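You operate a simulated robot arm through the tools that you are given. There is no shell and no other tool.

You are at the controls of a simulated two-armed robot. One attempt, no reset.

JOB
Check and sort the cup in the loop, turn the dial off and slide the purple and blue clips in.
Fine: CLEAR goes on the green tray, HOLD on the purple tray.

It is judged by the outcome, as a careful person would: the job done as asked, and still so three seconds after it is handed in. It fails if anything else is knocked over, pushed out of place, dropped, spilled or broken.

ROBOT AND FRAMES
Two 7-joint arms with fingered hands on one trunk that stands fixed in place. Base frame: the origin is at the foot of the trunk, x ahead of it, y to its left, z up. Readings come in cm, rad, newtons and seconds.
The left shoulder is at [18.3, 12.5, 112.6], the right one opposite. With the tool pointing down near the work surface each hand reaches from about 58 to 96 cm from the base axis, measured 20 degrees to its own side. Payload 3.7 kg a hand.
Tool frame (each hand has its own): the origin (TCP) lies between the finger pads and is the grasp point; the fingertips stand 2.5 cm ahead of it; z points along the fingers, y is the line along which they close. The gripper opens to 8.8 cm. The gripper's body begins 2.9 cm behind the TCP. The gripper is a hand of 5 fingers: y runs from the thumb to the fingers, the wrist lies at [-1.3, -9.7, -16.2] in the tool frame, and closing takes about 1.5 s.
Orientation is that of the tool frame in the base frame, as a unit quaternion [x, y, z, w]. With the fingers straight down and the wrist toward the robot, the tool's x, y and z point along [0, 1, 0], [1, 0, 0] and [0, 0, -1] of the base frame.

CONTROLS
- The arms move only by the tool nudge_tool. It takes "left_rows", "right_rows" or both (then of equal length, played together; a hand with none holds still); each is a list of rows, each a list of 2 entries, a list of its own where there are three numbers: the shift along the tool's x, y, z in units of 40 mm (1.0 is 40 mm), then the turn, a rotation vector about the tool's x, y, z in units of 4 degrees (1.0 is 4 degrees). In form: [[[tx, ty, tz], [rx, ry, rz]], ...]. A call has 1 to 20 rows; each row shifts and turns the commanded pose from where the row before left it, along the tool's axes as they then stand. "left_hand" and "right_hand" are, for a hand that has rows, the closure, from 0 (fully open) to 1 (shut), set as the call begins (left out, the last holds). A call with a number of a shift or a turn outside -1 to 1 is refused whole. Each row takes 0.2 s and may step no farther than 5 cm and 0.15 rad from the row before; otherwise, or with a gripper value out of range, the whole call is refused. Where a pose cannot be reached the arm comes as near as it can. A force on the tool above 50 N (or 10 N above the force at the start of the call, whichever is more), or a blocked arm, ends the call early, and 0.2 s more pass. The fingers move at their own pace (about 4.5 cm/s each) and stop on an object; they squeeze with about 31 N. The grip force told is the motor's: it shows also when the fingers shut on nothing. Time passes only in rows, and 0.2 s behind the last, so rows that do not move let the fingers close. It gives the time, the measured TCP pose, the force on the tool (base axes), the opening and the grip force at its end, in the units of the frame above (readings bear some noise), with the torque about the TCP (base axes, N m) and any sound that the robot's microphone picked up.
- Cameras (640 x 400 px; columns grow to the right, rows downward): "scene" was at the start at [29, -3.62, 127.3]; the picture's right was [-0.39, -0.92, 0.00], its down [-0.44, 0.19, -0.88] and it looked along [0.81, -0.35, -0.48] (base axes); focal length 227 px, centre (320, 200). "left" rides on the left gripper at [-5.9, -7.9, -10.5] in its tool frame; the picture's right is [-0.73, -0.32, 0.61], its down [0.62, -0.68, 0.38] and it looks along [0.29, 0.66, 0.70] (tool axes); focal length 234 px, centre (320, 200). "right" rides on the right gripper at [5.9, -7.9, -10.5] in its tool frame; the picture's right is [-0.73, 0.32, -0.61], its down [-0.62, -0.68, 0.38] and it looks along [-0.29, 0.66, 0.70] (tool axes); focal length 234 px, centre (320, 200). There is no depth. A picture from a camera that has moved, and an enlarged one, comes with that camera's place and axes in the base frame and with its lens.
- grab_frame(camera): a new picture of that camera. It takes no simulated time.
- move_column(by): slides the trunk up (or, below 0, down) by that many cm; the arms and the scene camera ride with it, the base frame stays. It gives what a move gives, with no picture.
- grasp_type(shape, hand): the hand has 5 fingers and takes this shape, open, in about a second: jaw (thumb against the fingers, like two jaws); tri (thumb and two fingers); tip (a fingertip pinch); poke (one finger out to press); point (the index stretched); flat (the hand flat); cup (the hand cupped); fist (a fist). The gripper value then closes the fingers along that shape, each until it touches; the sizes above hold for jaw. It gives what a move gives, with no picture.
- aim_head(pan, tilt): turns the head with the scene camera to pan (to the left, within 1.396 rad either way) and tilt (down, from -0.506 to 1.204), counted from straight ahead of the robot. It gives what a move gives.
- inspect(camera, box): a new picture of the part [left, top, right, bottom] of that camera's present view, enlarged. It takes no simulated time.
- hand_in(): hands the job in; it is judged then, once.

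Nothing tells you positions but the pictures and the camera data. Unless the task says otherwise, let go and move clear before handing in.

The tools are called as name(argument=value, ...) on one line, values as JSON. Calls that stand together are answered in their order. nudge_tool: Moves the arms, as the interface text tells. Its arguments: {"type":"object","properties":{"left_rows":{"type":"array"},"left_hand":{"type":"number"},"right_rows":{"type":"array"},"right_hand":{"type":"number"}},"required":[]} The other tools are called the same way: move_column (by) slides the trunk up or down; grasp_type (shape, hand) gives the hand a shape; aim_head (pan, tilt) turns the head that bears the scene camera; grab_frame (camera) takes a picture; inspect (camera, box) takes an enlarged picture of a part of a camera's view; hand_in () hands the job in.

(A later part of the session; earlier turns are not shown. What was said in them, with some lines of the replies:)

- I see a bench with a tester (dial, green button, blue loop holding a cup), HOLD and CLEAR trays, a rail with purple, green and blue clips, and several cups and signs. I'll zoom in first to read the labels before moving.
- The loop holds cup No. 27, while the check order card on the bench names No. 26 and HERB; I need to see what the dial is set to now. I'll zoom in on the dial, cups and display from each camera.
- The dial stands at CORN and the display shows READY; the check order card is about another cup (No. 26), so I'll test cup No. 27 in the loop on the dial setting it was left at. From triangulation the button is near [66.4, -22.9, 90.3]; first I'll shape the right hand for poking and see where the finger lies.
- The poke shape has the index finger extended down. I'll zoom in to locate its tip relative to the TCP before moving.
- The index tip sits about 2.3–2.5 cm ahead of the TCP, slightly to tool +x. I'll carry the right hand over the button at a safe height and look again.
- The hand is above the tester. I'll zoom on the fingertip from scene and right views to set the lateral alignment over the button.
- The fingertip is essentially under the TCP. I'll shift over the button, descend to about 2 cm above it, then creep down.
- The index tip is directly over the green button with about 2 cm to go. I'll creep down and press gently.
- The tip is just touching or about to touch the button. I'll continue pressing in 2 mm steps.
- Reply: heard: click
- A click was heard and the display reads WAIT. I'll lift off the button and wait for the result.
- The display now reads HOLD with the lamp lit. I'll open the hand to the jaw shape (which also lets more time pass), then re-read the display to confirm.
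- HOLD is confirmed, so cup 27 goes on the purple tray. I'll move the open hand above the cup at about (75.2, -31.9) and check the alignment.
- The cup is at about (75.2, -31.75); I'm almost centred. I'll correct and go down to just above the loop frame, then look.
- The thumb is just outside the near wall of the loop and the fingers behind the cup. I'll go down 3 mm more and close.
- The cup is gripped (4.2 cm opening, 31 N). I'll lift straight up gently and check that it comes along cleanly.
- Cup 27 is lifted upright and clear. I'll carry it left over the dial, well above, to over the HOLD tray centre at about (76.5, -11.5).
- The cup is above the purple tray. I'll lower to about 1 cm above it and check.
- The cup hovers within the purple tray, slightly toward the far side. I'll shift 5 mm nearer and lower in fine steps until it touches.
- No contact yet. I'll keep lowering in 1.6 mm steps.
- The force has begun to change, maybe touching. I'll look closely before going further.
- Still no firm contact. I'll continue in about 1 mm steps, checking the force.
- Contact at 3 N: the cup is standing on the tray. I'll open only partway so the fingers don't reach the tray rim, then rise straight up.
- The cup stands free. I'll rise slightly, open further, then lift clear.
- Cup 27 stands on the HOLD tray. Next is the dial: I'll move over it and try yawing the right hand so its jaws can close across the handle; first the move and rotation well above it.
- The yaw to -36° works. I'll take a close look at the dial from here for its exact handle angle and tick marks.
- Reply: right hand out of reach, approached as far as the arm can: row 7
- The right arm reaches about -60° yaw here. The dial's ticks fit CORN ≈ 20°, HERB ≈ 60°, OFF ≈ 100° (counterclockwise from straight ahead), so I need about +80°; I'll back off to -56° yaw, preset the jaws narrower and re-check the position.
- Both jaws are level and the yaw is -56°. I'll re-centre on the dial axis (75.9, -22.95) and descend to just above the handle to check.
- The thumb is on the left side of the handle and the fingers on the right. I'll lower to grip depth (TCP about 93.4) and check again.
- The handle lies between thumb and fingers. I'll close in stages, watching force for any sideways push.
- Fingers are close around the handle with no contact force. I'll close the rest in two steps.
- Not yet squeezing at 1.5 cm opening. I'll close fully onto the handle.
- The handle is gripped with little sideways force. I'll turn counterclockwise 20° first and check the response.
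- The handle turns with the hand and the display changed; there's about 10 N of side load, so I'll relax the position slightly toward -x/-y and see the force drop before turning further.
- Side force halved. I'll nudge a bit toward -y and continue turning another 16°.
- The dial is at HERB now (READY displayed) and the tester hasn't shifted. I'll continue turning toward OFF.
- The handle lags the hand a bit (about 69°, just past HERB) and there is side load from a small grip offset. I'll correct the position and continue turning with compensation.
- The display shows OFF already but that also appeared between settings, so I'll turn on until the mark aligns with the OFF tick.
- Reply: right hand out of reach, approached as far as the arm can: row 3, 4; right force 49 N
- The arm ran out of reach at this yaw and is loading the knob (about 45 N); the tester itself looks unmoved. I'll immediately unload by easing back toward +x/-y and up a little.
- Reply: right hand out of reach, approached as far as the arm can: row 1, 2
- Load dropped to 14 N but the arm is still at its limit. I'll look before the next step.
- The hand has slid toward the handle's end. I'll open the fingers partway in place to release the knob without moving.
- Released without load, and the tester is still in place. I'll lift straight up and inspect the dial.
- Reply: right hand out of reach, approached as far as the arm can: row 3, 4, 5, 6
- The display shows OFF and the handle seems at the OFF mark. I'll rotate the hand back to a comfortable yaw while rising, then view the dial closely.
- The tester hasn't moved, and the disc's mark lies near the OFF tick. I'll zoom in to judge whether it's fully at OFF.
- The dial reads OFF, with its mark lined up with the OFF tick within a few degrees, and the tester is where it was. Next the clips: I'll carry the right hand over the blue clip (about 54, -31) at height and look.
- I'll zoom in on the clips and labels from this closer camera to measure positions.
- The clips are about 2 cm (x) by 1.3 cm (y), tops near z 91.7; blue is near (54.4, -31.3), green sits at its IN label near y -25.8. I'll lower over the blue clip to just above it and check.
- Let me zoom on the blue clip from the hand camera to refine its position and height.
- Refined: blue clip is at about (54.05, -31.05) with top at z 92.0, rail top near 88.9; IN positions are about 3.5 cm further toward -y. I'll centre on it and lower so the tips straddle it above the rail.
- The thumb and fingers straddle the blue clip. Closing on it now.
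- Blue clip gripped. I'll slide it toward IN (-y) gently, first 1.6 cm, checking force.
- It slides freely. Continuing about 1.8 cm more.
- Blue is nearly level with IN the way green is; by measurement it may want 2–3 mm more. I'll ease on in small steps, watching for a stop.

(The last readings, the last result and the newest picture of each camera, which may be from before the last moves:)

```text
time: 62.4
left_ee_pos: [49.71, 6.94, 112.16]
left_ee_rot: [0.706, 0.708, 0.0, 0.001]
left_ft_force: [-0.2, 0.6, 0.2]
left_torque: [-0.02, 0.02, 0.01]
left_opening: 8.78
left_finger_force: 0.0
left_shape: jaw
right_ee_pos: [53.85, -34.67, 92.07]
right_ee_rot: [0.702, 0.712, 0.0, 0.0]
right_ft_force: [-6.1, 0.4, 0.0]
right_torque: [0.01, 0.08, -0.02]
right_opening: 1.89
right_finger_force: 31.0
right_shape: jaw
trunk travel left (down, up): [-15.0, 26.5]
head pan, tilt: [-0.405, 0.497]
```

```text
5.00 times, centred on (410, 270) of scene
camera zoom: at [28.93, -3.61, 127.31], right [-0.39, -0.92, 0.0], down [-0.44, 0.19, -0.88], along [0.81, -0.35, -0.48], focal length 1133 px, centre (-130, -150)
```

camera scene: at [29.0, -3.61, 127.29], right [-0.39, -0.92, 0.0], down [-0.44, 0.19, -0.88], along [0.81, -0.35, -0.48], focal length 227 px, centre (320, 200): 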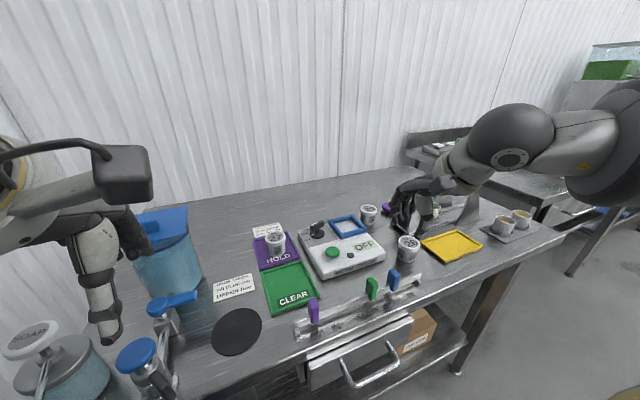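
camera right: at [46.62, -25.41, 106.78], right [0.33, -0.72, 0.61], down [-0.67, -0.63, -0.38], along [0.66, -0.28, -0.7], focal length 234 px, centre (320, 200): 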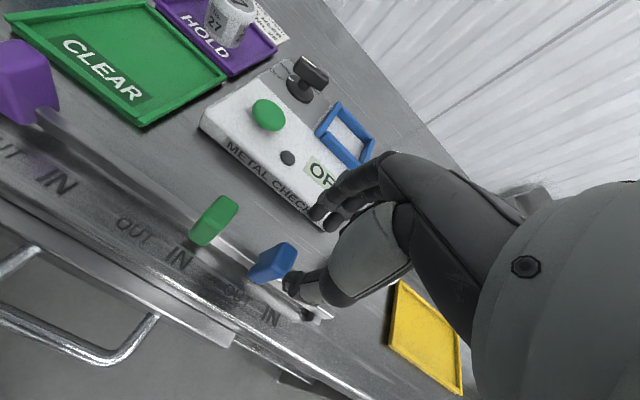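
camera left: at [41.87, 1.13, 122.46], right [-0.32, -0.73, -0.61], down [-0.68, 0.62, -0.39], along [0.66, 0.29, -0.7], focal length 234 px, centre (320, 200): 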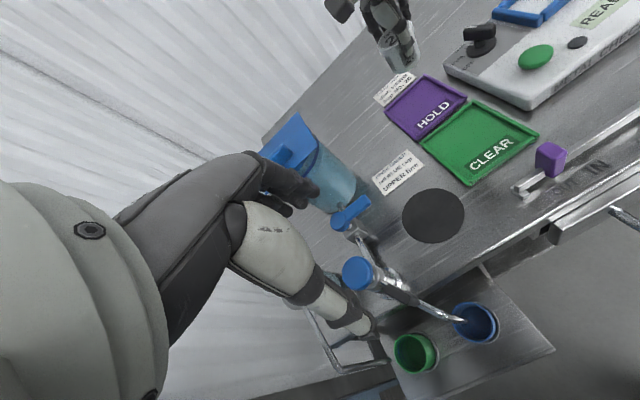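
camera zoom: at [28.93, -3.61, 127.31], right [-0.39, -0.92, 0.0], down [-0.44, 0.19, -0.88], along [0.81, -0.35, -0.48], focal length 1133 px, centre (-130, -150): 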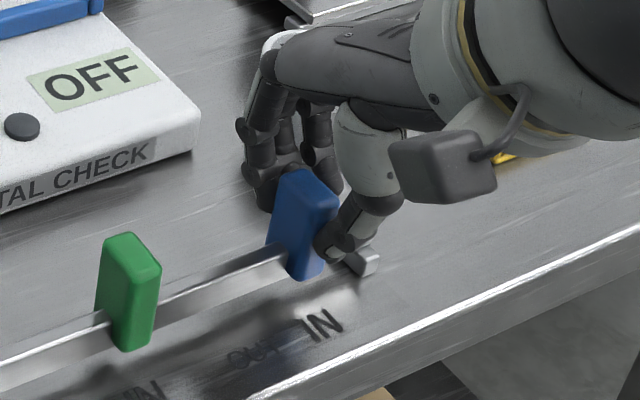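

Blue is aligned with its IN label the same way green is. I'll release and rise.

nudge_tool(right_rows=[[[0, 0, 0], [0, 0, 0]], [[0, 0, 0], [0, 0, 0]], [[0, 0, 0], [0, 0, 0]], [[0, 0, 0], [0, 0, 0]]], right_hand=0.5)

nudge_tool(right_rows=[[[0, 0, -0.2], [0, 0, 0]], [[0, 0, -0.4], [0, 0, 0]], [[0, 0, -0.6], [0, 0, 0]], [[0, 0, -0.7], [0, 0, 0]], [[0, 0, -0.7], [0, 0, 0]], [[0, 0, -0.7], [0, 0, 0]], [[0, 0, 0], [0, 0, 0]]])

inspect(camera="scene", box=[290, 240, 440, 350])

grab_frame(camera="right")

```text
time: 63.4
left_ee_pos: [49.75, 6.93, 111.94]
left_ee_rot: [0.707, 0.708, 0.0, 0.002]
left_ft_force: [0.5, -0.2, 0.5]
left_torque: [0.02, -0.03, -0.03]
left_opening: 8.79
left_finger_force: 0.1
left_shape: jaw
right_ee_pos: [53.98, -34.68, 92.08]
right_ee_rot: [0.703, 0.711, 0.0, 0.0]
right_ft_force: [-0.2, -0.2, -0.2]
right_torque: [0.01, -0.01, 0.01]
right_opening: 4.34
right_finger_force: 0.1
right_shape: jaw
trunk travel left (down, up): [-15.0, 26.5]
head pan, tilt: [-0.405, 0.497]
```

```text
time: 65.0
left_ee_pos: [49.68, 7.01, 112.04]
left_ee_rot: [0.706, 0.708, -0.001, 0.001]
left_ft_force: [0.7, 0.1, 0.0]
left_torque: [0.03, -0.01, 0.0]
left_opening: 8.78
left_finger_force: 0.0
left_shape: jaw
right_ee_pos: [53.83, -34.84, 105.28]
right_ee_rot: [0.701, 0.713, 0.0, 0.0]
right_ft_force: [0.3, -0.4, -0.2]
right_torque: [-0.01, 0.03, 0.02]
right_opening: 4.34
right_finger_force: 0.1
right_shape: jaw
trunk travel left (down, up): [-15.0, 26.5]
head pan, tilt: [-0.405, 0.497]
```

```text
3.64 times, centred on (365, 295) of scene
camera zoom: at [29.02, -3.62, 127.28], right [-0.39, -0.92, 0.0], down [-0.44, 0.19, -0.88], along [0.81, -0.35, -0.48], focal length 824 px, centre (156, -146)
```

zoom: 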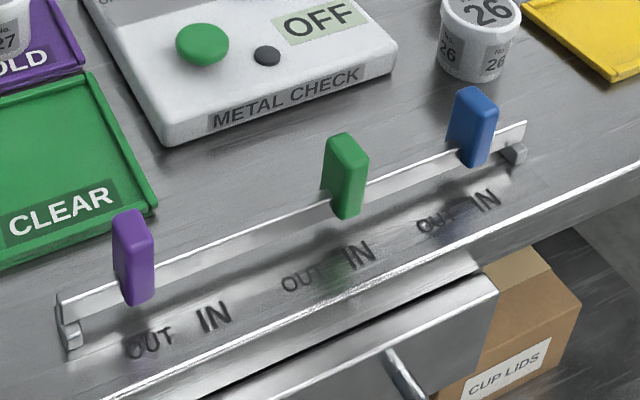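

```text
taken
camera right: at [45.98, -28.96, 115.79], right [0.33, -0.72, 0.61], down [-0.67, -0.63, -0.38], along [0.66, -0.28, -0.7], focal length 234 px, centre (320, 200)
```

right: 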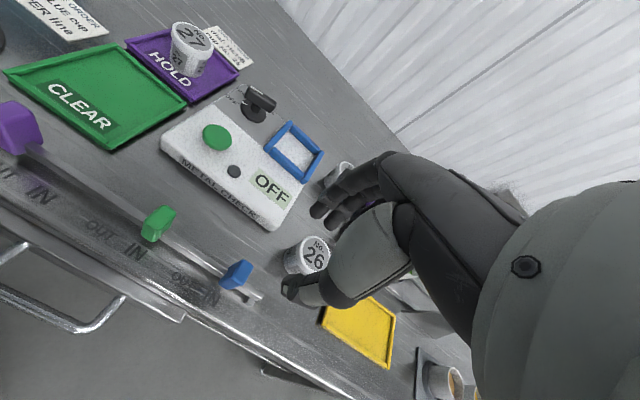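

Blue is in. Next the purple clip at about (54.2, -13.1): I'll move the right hand left at height in two stages, checking reach.

nudge_tool(right_rows=[[[0.3, 0.02, 0], [0, 0, 0]], [[0.6, 0.02, 0], [0, 0, 0]], [[0.7, 0.02, 0], [0, 0, 0]], [[0.7, 0.02, 0], [0, 0, 0]], [[0.7, 0.02, 0], [0, 0, 0]], [[0.5, 0, 0], [0, 0, 0]], [[0.3, 0, 0], [0, 0, 0]], [[0, 0, 0], [0, 0, 0]]])

nudge_tool(right_rows=[[[0.4, 0, 0], [0, 0, 0]], [[0.4, 0, 0], [0, 0, 0]], [[0.4, 0, 0], [0, 0, 0]], [[0.4, 0, 0], [0, 0, 0]], [[0, 0, 0], [0, 0, 0]]])

grab_frame(camera="right")

grab_frame(camera="scene")

```text
time: 66.8
left_ee_pos: [49.71, 6.88, 112.11]
left_ee_rot: [0.707, 0.708, 0.0, 0.002]
left_ft_force: [-0.1, 0.0, 0.2]
left_torque: [-0.01, 0.02, -0.02]
left_opening: 8.75
left_finger_force: 0.1
left_shape: jaw
right_ee_pos: [54.23, -19.46, 105.26]
right_ee_rot: [0.701, 0.713, 0.0, 0.0]
right_ft_force: [-0.1, 0.3, -1.0]
right_torque: [-0.01, -0.03, -0.03]
right_opening: 4.38
right_finger_force: 0.0
right_shape: jaw
trunk travel left (down, up): [-15.0, 26.5]
head pan, tilt: [-0.405, 0.497]
```

```text
time: 68.0
left_ee_pos: [49.69, 6.92, 112.03]
left_ee_rot: [0.706, 0.708, 0.0, 0.001]
left_ft_force: [-0.2, 0.3, 0.0]
left_torque: [0.0, 0.01, 0.0]
left_opening: 8.8
left_finger_force: 0.0
left_shape: jaw
right_ee_pos: [54.02, -13.11, 105.11]
right_ee_rot: [0.702, 0.712, 0.0, 0.0]
right_ft_force: [0.4, -0.5, -0.4]
right_torque: [0.02, 0.01, 0.01]
right_opening: 4.35
right_finger_force: 0.1
right_shape: jaw
trunk travel left (down, up): [-15.0, 26.5]
head pan, tilt: [-0.405, 0.497]
```

```text
taken
camera right: at [46.07, -7.24, 115.73], right [0.33, -0.72, 0.61], down [-0.67, -0.63, -0.38], along [0.66, -0.28, -0.7], focal length 234 px, centre (320, 200)
```

right: 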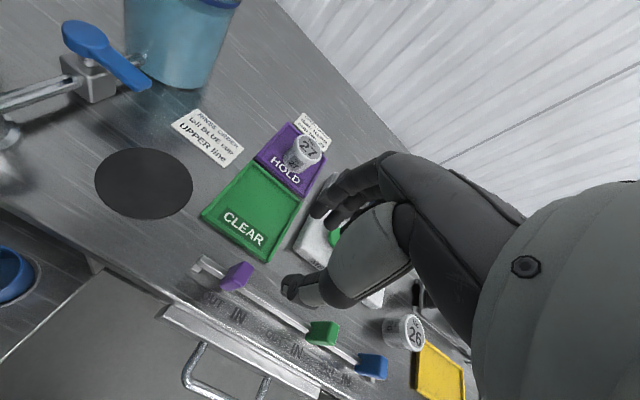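

```text
taken
camera scene: at [28.99, -3.63, 127.3], right [-0.39, -0.92, 0.0], down [-0.44, 0.19, -0.88], along [0.81, -0.35, -0.48], focal length 227 px, centre (320, 200)
```

scene: 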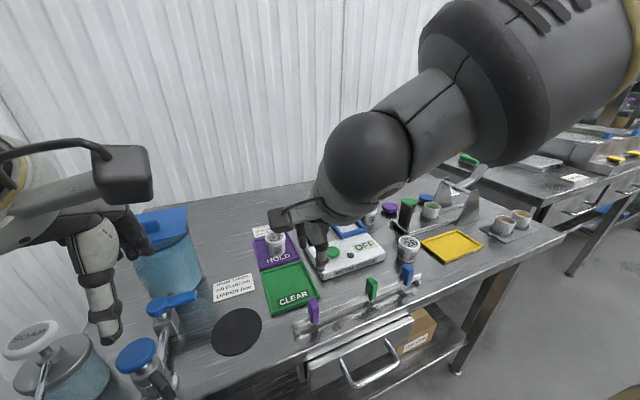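

Purple is within reach, directly below. I'll lower to just above it and verify.

nudge_tool(right_rows=[[[0, 0.03, 0.3], [0, 0, 0]], [[0, 0, 0.5], [0, 0, 0]], [[0, 0, 0.6], [0, 0, 0]], [[0, 0, 0.5], [0, 0, 0]], [[0, 0, 0.35], [0, 0, 0]], [[0, 0, 0], [0, 0, 0]]])

inspect(camera="right", box=[170, 180, 340, 330])

inspect(camera="scene", box=[270, 240, 390, 340])

inspect(camera="left", box=[460, 90, 640, 230])

```text
time: 69.4
left_ee_pos: [49.69, 6.84, 112.07]
left_ee_rot: [0.707, 0.708, 0.0, 0.001]
left_ft_force: [-0.3, 0.5, 0.5]
left_torque: [0.06, 0.02, -0.01]
left_opening: 8.77
left_finger_force: 0.0
left_shape: jaw
right_ee_pos: [53.97, -13.24, 96.31]
right_ee_rot: [0.702, 0.713, 0.0, 0.0]
right_ft_force: [0.0, -0.9, 0.3]
right_torque: [0.02, 0.01, 0.02]
right_opening: 4.36
right_finger_force: 0.1
right_shape: jaw
trunk travel left (down, up): [-15.0, 26.5]
head pan, tilt: [-0.405, 0.497]
```

```text
2.67 times, centred on (255, 255) of right
camera zoom: at [46.14, -7.38, 106.81], right [0.33, -0.72, 0.61], down [-0.67, -0.63, -0.38], along [0.66, -0.28, -0.7], focal length 624 px, centre (493, 53)
```

zoom: 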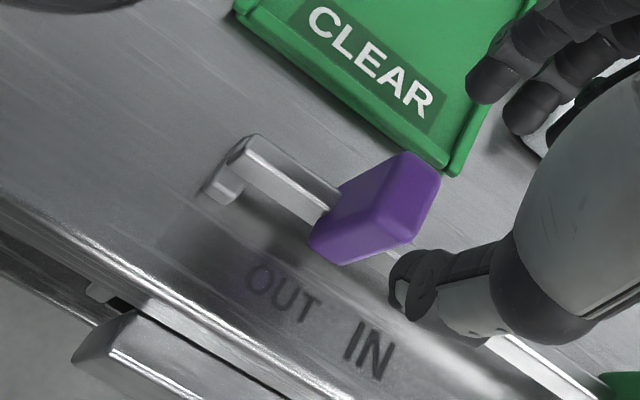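

```text
4.00 times, centred on (330, 290) of scene
camera zoom: at [28.97, -3.62, 127.31], right [-0.39, -0.92, 0.0], down [-0.44, 0.19, -0.88], along [0.81, -0.35, -0.48], focal length 906 px, centre (280, -160)
```

zoom: 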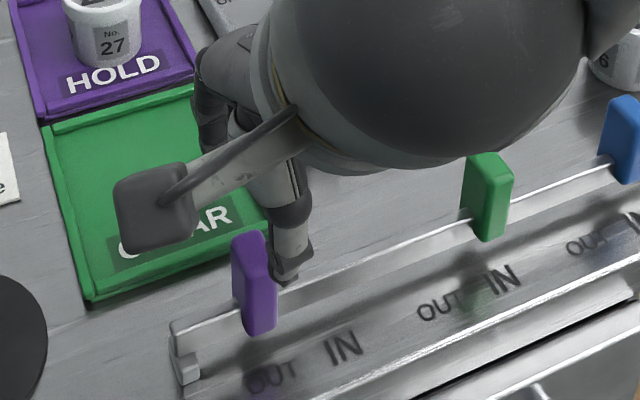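

```text
2.86 times, centred on (550, 160) of left
camera zoom: at [41.87, 1.13, 122.45], right [-0.32, -0.73, -0.61], down [-0.68, 0.62, -0.39], along [0.66, 0.29, -0.7], focal length 669 px, centre (-337, 314)
```

zoom: 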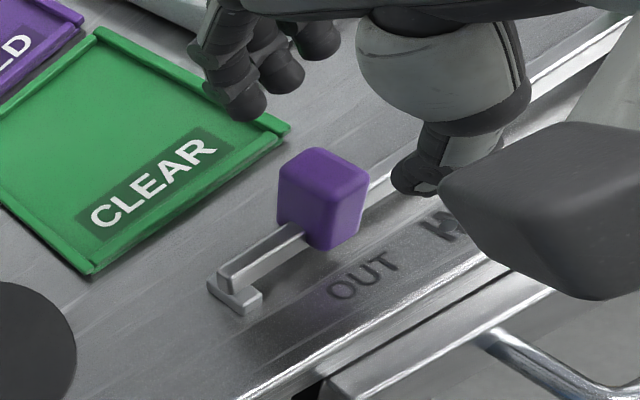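

Aligned well with purple. I'll lower to straddle it, as I did with blue.

nudge_tool(right_rows=[[[0.03, 0, 0.2], [0, 0, 0]], [[0, 0, 0.3], [0, 0, 0]], [[0, 0, 0.3], [0, 0, 0]], [[0, 0, 0.25], [0, 0, 0]], [[0, 0, 0], [0, 0, 0]]])

inspect(camera="left", box=[460, 90, 640, 230])

inspect(camera="scene", box=[270, 240, 390, 340])

inspect(camera="right", box=[170, 180, 410, 340])

```text
time: 70.6
left_ee_pos: [49.7, 6.96, 112.05]
left_ee_rot: [0.707, 0.708, -0.001, 0.001]
left_ft_force: [0.2, -1.1, -0.3]
left_torque: [0.02, -0.03, 0.0]
left_opening: 8.78
left_finger_force: 0.0
left_shape: jaw
right_ee_pos: [54.14, -12.9, 92.01]
right_ee_rot: [0.702, 0.712, 0.0, 0.0]
right_ft_force: [0.4, 0.3, -0.8]
right_torque: [0.0, -0.02, 0.01]
right_opening: 4.37
right_finger_force: 0.1
right_shape: jaw
trunk travel left (down, up): [-15.0, 26.5]
head pan, tilt: [-0.405, 0.497]
```

```text
2.86 times, centred on (550, 160) of left
camera zoom: at [41.88, 1.13, 122.45], right [-0.32, -0.73, -0.61], down [-0.68, 0.62, -0.39], along [0.66, 0.29, -0.7], focal length 669 px, centre (-337, 314)
```

zoom: 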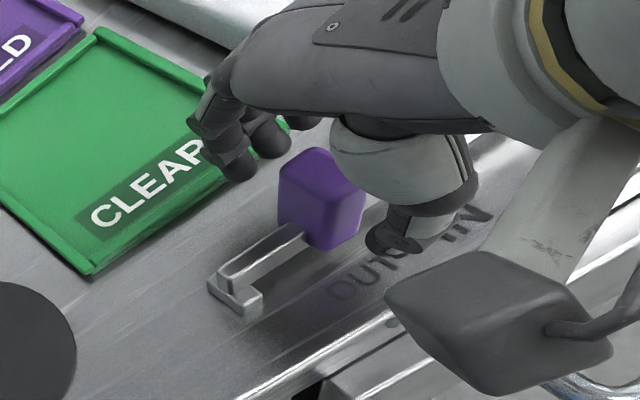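

```text
4.00 times, centred on (330, 290) of scene
camera zoom: at [28.98, -3.62, 127.3], right [-0.39, -0.92, 0.0], down [-0.44, 0.19, -0.88], along [0.81, -0.35, -0.48], focal length 906 px, centre (280, -160)
```

zoom: 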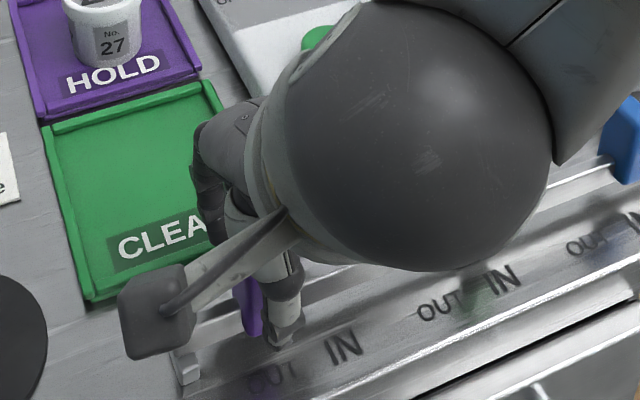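

```text
2.50 times, centred on (290, 260) of right
camera zoom: at [46.23, -7.14, 102.56], right [0.33, -0.72, 0.61], down [-0.67, -0.63, -0.38], along [0.66, -0.28, -0.7], focal length 585 px, centre (395, 50)
```

zoom: 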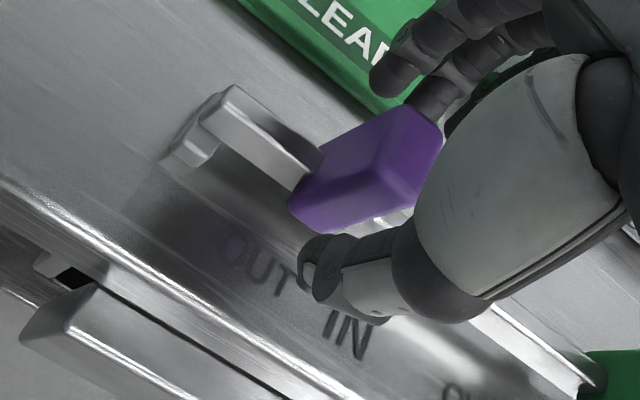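

Same geometry as with blue. Closing on the purple clip.

nudge_tool(right_rows=[[[0, 0, 0], [0, 0, 0]], [[0, 0, 0], [0, 0, 0]], [[0, 0, 0], [0, 0, 0]], [[0, 0, 0], [0, 0, 0]], [[0, 0, 0], [0, 0, 0]]], right_hand=1.0)

nudge_tool(right_rows=[[[-0.1, 0, 0], [0, 0, 0]], [[-0.1, 0, 0], [0, 0, 0]], [[-0.1, 0, 0], [0, 0, 0]], [[-0.1, 0, 0], [0, 0, 0]], [[0, 0, 0], [0, 0, 0]]])

inspect(camera="left", box=[460, 90, 640, 230])

inspect(camera="right", box=[170, 180, 410, 340])

```text
time: 71.8
left_ee_pos: [49.67, 6.91, 111.98]
left_ee_rot: [0.706, 0.708, 0.0, 0.001]
left_ft_force: [0.1, -0.4, 0.4]
left_torque: [0.03, 0.02, -0.01]
left_opening: 8.76
left_finger_force: 0.1
left_shape: jaw
right_ee_pos: [54.05, -12.98, 92.05]
right_ee_rot: [0.702, 0.712, -0.001, 0.0]
right_ft_force: [-5.9, -1.3, -1.8]
right_torque: [0.0, 0.05, 0.03]
right_opening: 1.88
right_finger_force: 30.6
right_shape: jaw
trunk travel left (down, up): [-15.0, 26.5]
head pan, tilt: [-0.405, 0.497]
```

```text
time: 73.0
left_ee_pos: [49.62, 6.95, 112.06]
left_ee_rot: [0.707, 0.708, 0.0, 0.002]
left_ft_force: [0.3, -0.8, -0.6]
left_torque: [0.02, 0.02, 0.0]
left_opening: 8.76
left_finger_force: 0.1
left_shape: jaw
right_ee_pos: [54.03, -14.62, 92.09]
right_ee_rot: [0.701, 0.713, 0.0, -0.001]
right_ft_force: [-12.1, 0.8, -3.2]
right_torque: [0.0, 0.19, -0.03]
right_opening: 1.8
right_finger_force: 30.8
right_shape: jaw
trunk travel left (down, up): [-15.0, 26.5]
head pan, tilt: [-0.405, 0.497]
```

```text
2.86 times, centred on (550, 160) of left
camera zoom: at [41.8, 1.12, 122.46], right [-0.32, -0.73, -0.61], down [-0.68, 0.62, -0.39], along [0.66, 0.29, -0.69], focal length 669 px, centre (-337, 314)
```

zoom: 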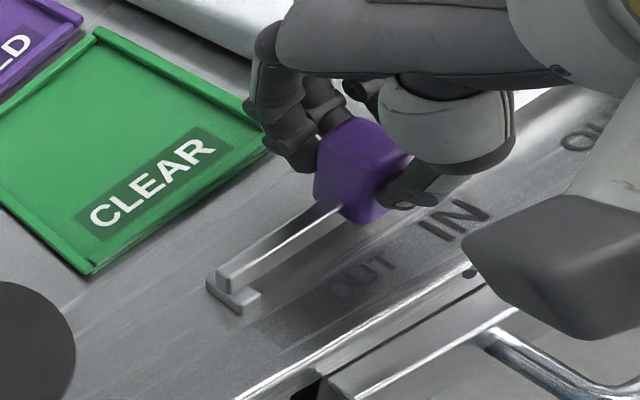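

```text
2.50 times, centred on (290, 260) of right
camera zoom: at [46.22, -8.78, 102.57], right [0.33, -0.72, 0.61], down [-0.67, -0.63, -0.38], along [0.66, -0.28, -0.7], focal length 585 px, centre (395, 50)
```

zoom: 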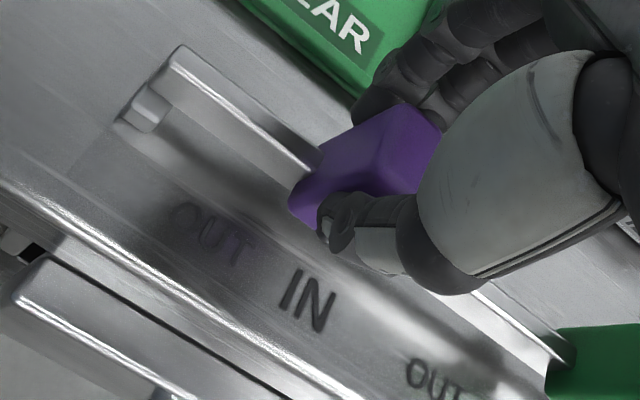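

Purple slides; there's some x load (-12 N), so I'll relax x slightly while sliding the remaining 2 cm.

nudge_tool(right_rows=[[[-0.05, -0.025, 0], [0, 0, 0]], [[-0.1, -0.01, 0], [0, 0, 0]], [[-0.1, 0, 0], [0, 0, 0]], [[-0.1, 0, 0], [0, 0, 0]], [[-0.1, 0, 0], [0, 0, 0]], [[0, 0, 0], [0, 0, 0]]])

inspect(camera="right", box=[170, 180, 410, 340])

inspect(camera="scene", box=[270, 240, 390, 340])

inspect(camera="left", box=[460, 90, 640, 230])

```text
time: 74.4
left_ee_pos: [49.75, 7.0, 112.14]
left_ee_rot: [0.707, 0.707, 0.0, 0.002]
left_ft_force: [-0.8, 0.4, -0.3]
left_torque: [-0.01, 0.05, 0.02]
left_opening: 8.77
left_finger_force: 0.1
left_shape: jaw
right_ee_pos: [54.08, -16.47, 91.9]
right_ee_rot: [0.702, 0.712, 0.0, 0.0]
right_ft_force: [-4.9, 0.5, -5.2]
right_torque: [-0.02, 0.07, -0.06]
right_opening: 1.82
right_finger_force: 31.5
right_shape: jaw
trunk travel left (down, up): [-15.0, 26.5]
head pan, tilt: [-0.405, 0.497]
```

```text
2.50 times, centred on (290, 260) of right
camera zoom: at [46.18, -10.58, 102.58], right [0.33, -0.72, 0.61], down [-0.67, -0.63, -0.38], along [0.66, -0.28, -0.7], focal length 585 px, centre (395, 50)
```

zoom: 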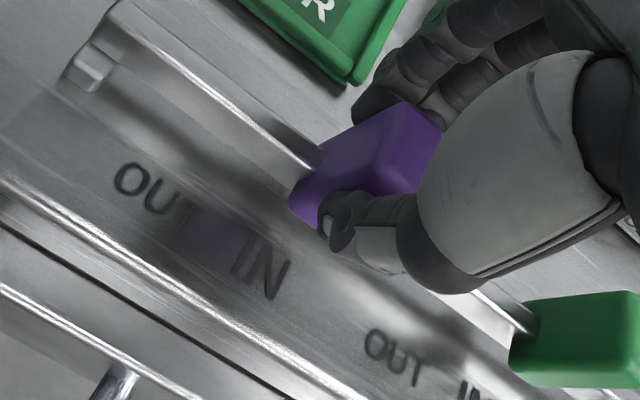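

```text
4.00 times, centred on (330, 290) of scene
camera zoom: at [28.98, -3.64, 127.3], right [-0.39, -0.92, 0.0], down [-0.44, 0.19, -0.88], along [0.81, -0.35, -0.48], focal length 906 px, centre (280, -160)
```

zoom: 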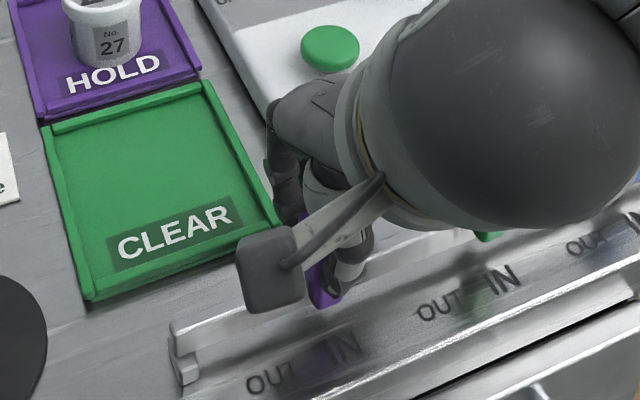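

```text
2.86 times, centred on (550, 160) of left
camera zoom: at [41.88, 1.11, 122.44], right [-0.32, -0.73, -0.61], down [-0.68, 0.62, -0.38], along [0.66, 0.29, -0.7], focal length 669 px, centre (-337, 314)
```

zoom: 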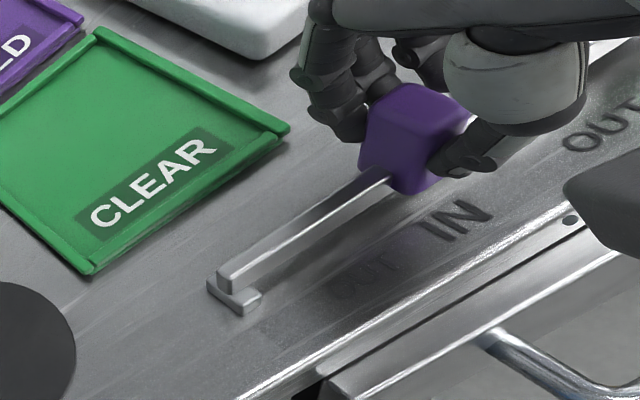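

Purple is nearly at the same offset to its IN label as blue and green. I'll add about 1.5 mm, then release and rise.

nudge_tool(right_rows=[[[-0.04, 0, 0], [0, 0, 0]], [[0, 0, 0], [0, 0, 0]]])

nudge_tool(right_rows=[[[0, 0, 0], [0, 0, 0]], [[0, 0, 0], [0, 0, 0]], [[0, 0, 0], [0, 0, 0]], [[0, 0, 0], [0, 0, 0]]], right_hand=0.5)

nudge_tool(right_rows=[[[0, 0, -0.2], [0, 0, 0]], [[0, 0, -0.4], [0, 0, 0]], [[0, 0, -0.6], [0, 0, 0]], [[0, 0, -0.7], [0, 0, 0]], [[0, 0, -0.7], [0, 0, 0]], [[0, 0, -0.7], [0, 0, 0]], [[0, 0, 0], [0, 0, 0]]])

grab_frame(camera="scene")

grab_frame(camera="right")

```text
time: 75.0
left_ee_pos: [49.76, 6.9, 112.06]
left_ee_rot: [0.706, 0.708, 0.0, 0.001]
left_ft_force: [0.4, -0.6, 0.7]
left_torque: [0.01, -0.03, 0.03]
left_opening: 8.78
left_finger_force: 0.0
left_shape: jaw
right_ee_pos: [54.15, -16.48, 92.15]
right_ee_rot: [0.702, 0.712, 0.0, 0.0]
right_ft_force: [-5.1, 0.5, -4.4]
right_torque: [0.01, 0.07, 0.02]
right_opening: 1.8
right_finger_force: 31.2
right_shape: jaw
trunk travel left (down, up): [-15.0, 26.5]
head pan, tilt: [-0.405, 0.497]
```

```text
time: 76.0
left_ee_pos: [49.72, 7.0, 112.01]
left_ee_rot: [0.706, 0.708, -0.001, 0.001]
left_ft_force: [0.9, 0.4, 0.2]
left_torque: [0.03, -0.02, 0.01]
left_opening: 8.76
left_finger_force: 0.1
left_shape: jaw
right_ee_pos: [54.14, -16.64, 92.05]
right_ee_rot: [0.702, 0.712, -0.001, 0.0]
right_ft_force: [-0.6, 0.8, 0.2]
right_torque: [0.0, -0.01, -0.01]
right_opening: 4.34
right_finger_force: 0.2
right_shape: jaw
trunk travel left (down, up): [-15.0, 26.5]
head pan, tilt: [-0.405, 0.497]
```

```text
time: 77.6
left_ee_pos: [49.76, 6.94, 111.98]
left_ee_rot: [0.706, 0.708, 0.0, 0.001]
left_ft_force: [0.9, 0.2, -0.6]
left_torque: [-0.01, -0.01, 0.0]
left_opening: 8.8
left_finger_force: 0.0
left_shape: jaw
right_ee_pos: [54.15, -16.52, 105.08]
right_ee_rot: [0.702, 0.712, -0.001, -0.002]
right_ft_force: [-0.8, -0.1, 0.0]
right_torque: [-0.01, 0.01, 0.01]
right_opening: 4.38
right_finger_force: 0.1
right_shape: jaw
trunk travel left (down, up): [-15.0, 26.5]
head pan, tilt: [-0.405, 0.497]
```

```text
taken
camera scene: at [29.04, -3.63, 127.27], right [-0.39, -0.92, 0.0], down [-0.44, 0.19, -0.88], along [0.81, -0.35, -0.48], focal length 227 px, centre (320, 200)
```

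scene: 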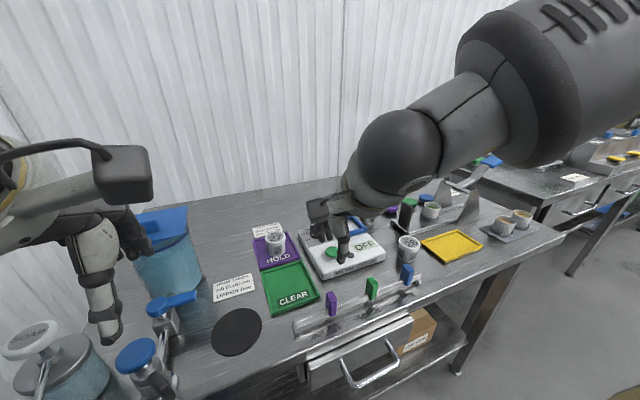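

```text
taken
camera right: at [46.33, -10.68, 115.67], right [0.33, -0.72, 0.61], down [-0.67, -0.63, -0.38], along [0.66, -0.28, -0.7], focal length 234 px, centre (320, 200)
```

right: 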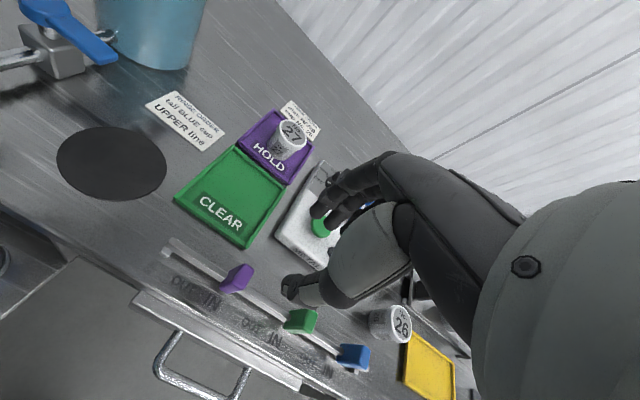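

Purple is in. I'll move the right hand up and away to its side, then inspect all results.

nudge_tool(right_rows=[[[0, 0, -0.7], [0, 0, 0]], [[-0.3, 0, -0.7], [0, 0, 0]], [[-0.6, -0.1, -0.6], [0, 0, 0]], [[-0.7, -0.2, -0.5], [0, 0, 0]], [[-0.7, -0.3, -0.4], [0, 0, 0]], [[-0.7, -0.4, -0.3], [0, 0, 0]], [[-0.7, -0.4, 0], [0, 0, 0]], [[-0.7, -0.4, 0], [0, 0, 0]], [[-0.7, -0.3, 0], [0, 0, 0]], [[-0.6, -0.2, 0], [0, 0, 0]], [[0, 0, 0], [0, 0, 0]]])

grab_frame(camera="scene")

inspect(camera="scene", box=[290, 240, 440, 350])

inspect(camera="scene", box=[240, 190, 430, 300])

inspect(camera="right", box=[40, 60, 300, 250])

```text
time: 80.0
left_ee_pos: [49.79, 6.96, 111.98]
left_ee_rot: [0.706, 0.708, 0.001, 0.002]
left_ft_force: [-0.6, 0.3, 0.0]
left_torque: [-0.01, -0.03, -0.01]
left_opening: 8.75
left_finger_force: 0.0
left_shape: jaw
right_ee_pos: [45.52, -39.61, 118.05]
right_ee_rot: [0.702, 0.712, 0.0, 0.0]
right_ft_force: [0.1, 0.0, -0.2]
right_torque: [0.02, 0.0, 0.01]
right_opening: 4.38
right_finger_force: 0.1
right_shape: jaw
trunk travel left (down, up): [-15.0, 26.5]
head pan, tilt: [-0.405, 0.497]
```

```text
taken
camera scene: at [29.03, -3.61, 127.29], right [-0.39, -0.92, 0.0], down [-0.44, 0.19, -0.88], along [0.81, -0.35, -0.48], focal length 227 px, centre (320, 200)
```

scene: 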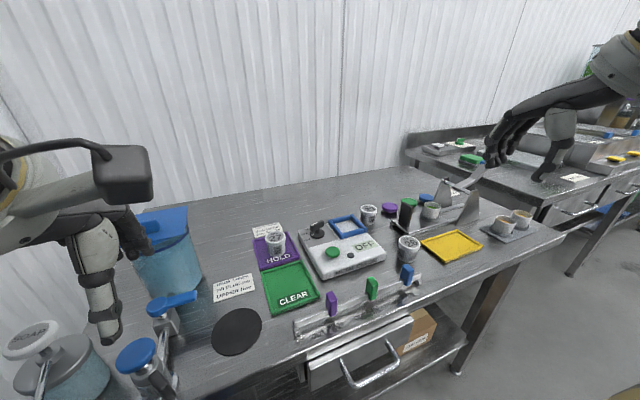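

```text
3.64 times, centred on (365, 295) of scene
camera zoom: at [29.03, -3.61, 127.29], right [-0.39, -0.92, 0.0], down [-0.44, 0.19, -0.88], along [0.81, -0.35, -0.48], focal length 824 px, centre (156, -146)
```

zoom: 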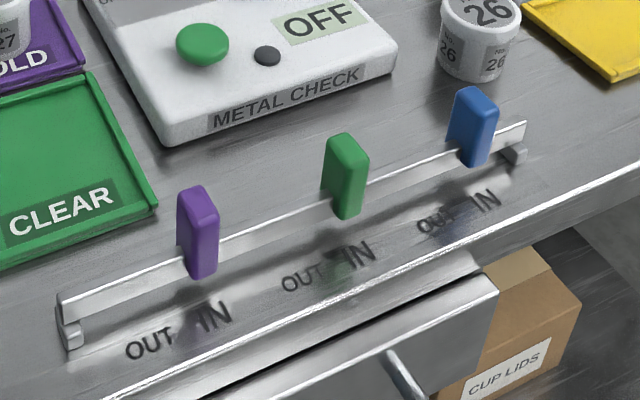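

```text
3.37 times, centred on (335, 245) of scene
camera zoom: at [29.03, -3.61, 127.29], right [-0.39, -0.92, 0.0], down [-0.44, 0.19, -0.88], along [0.81, -0.35, -0.48], focal length 763 px, centre (270, 48)
```

zoom: 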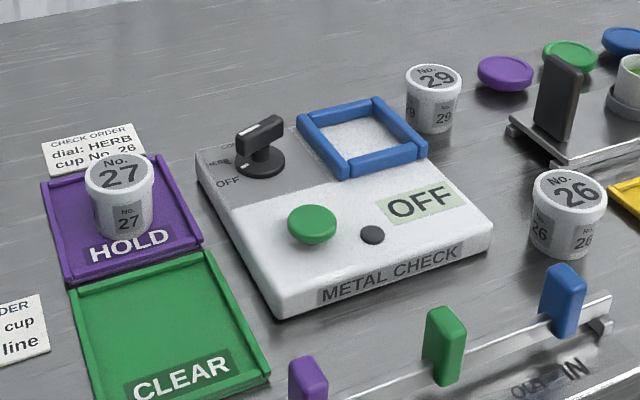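

```text
2.11 times, centred on (170, 155) of right
camera zoom: at [37.58, -33.71, 128.55], right [0.33, -0.72, 0.61], down [-0.67, -0.63, -0.38], along [0.66, -0.28, -0.7], focal length 493 px, centre (636, 295)
```

zoom: 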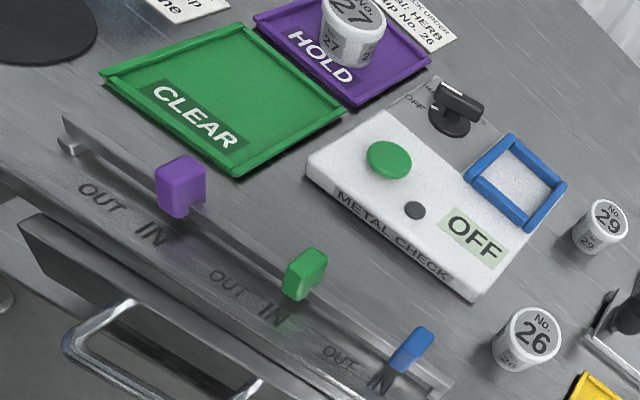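

All three clips now line up with IN, cup 27 stands on HOLD, and everything else looks in place. One last close check of the dial against the OFF tick.

inspect(camera="right", box=[195, 80, 255, 130])

inspect(camera="left", box=[445, 10, 525, 70])

grab_frame(camera="left")

inspect(camera="scene", box=[380, 170, 550, 270])

```text
8.00 times, centred on (225, 105) of right
camera zoom: at [37.58, -33.71, 128.55], right [0.33, -0.72, 0.61], down [-0.67, -0.63, -0.38], along [0.66, -0.28, -0.7], focal length 1873 px, centre (1080, 960)
```

zoom: 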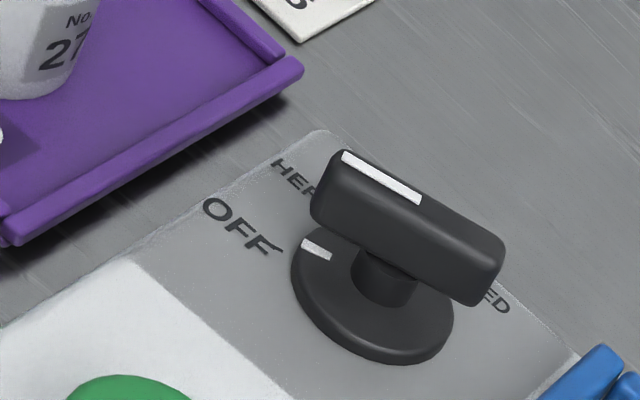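

```text
6.67 times, centred on (485, 40) of left
camera zoom: at [41.92, 1.14, 122.42], right [-0.32, -0.73, -0.61], down [-0.68, 0.62, -0.38], along [0.66, 0.29, -0.7], focal length 1561 px, centre (-780, 1267)
```

zoom: 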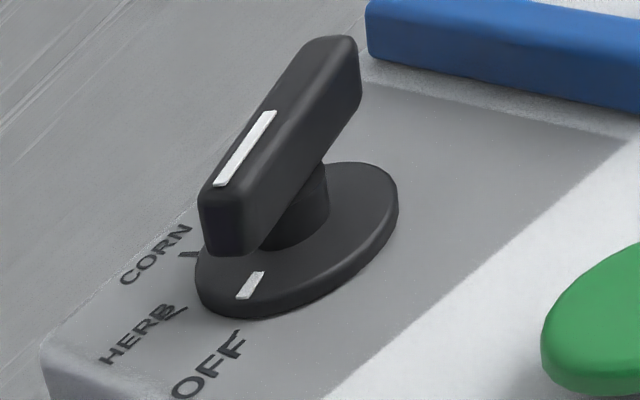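

```text
taken
camera left: at [41.92, 1.14, 122.42], right [-0.32, -0.73, -0.61], down [-0.68, 0.62, -0.38], along [0.66, 0.29, -0.7], focal length 234 px, centre (320, 200)
```

left: 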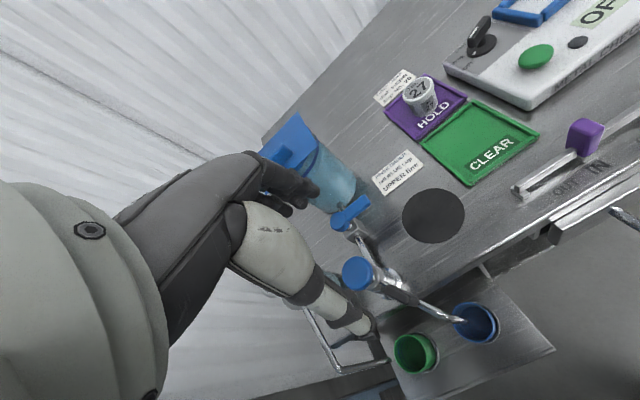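

```text
3.76 times, centred on (465, 220) of scene
camera zoom: at [29.03, -3.61, 127.29], right [-0.39, -0.92, 0.0], down [-0.44, 0.19, -0.88], along [0.81, -0.35, -0.48], focal length 853 px, centre (-226, 125)
```

zoom: 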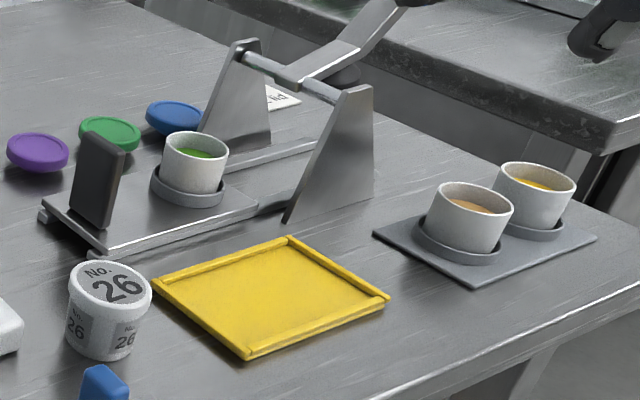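

The dial's mark lines up with the OFF tick and the display reads OFF. Cup 27 stands on HOLD, purple and blue are at IN, nothing else has moved and both hands are clear, so I'm handing in.

hand_in()

```text
The job is handed in.
```

The cup in the loop, No. 27, tested HOLD and now stands on the purple tray. The dial is off, and the purple and blue clips are slid in. I handed the job in with both hands clear, and the final pictures showed nothing else moved or knocked over.

- **Cup:** I ran the check at CORN, where the dial already stood. The CHECK ORDER card on the bench calls for HERB, but it names cup No. 26, so I did not apply it to No. 27.
- **Dial:** The mark lines up with the OFF tick to within a few degrees, and the display reads OFF. While turning it, the arm ran out of reach and briefly loaded the knob to about 45 N. I unloaded it at once, and the tester had not shifted.
- **Clips:** I found no hard stop on the rail, so I set purple and blue level with their IN labels, matching how the green clip already sat.
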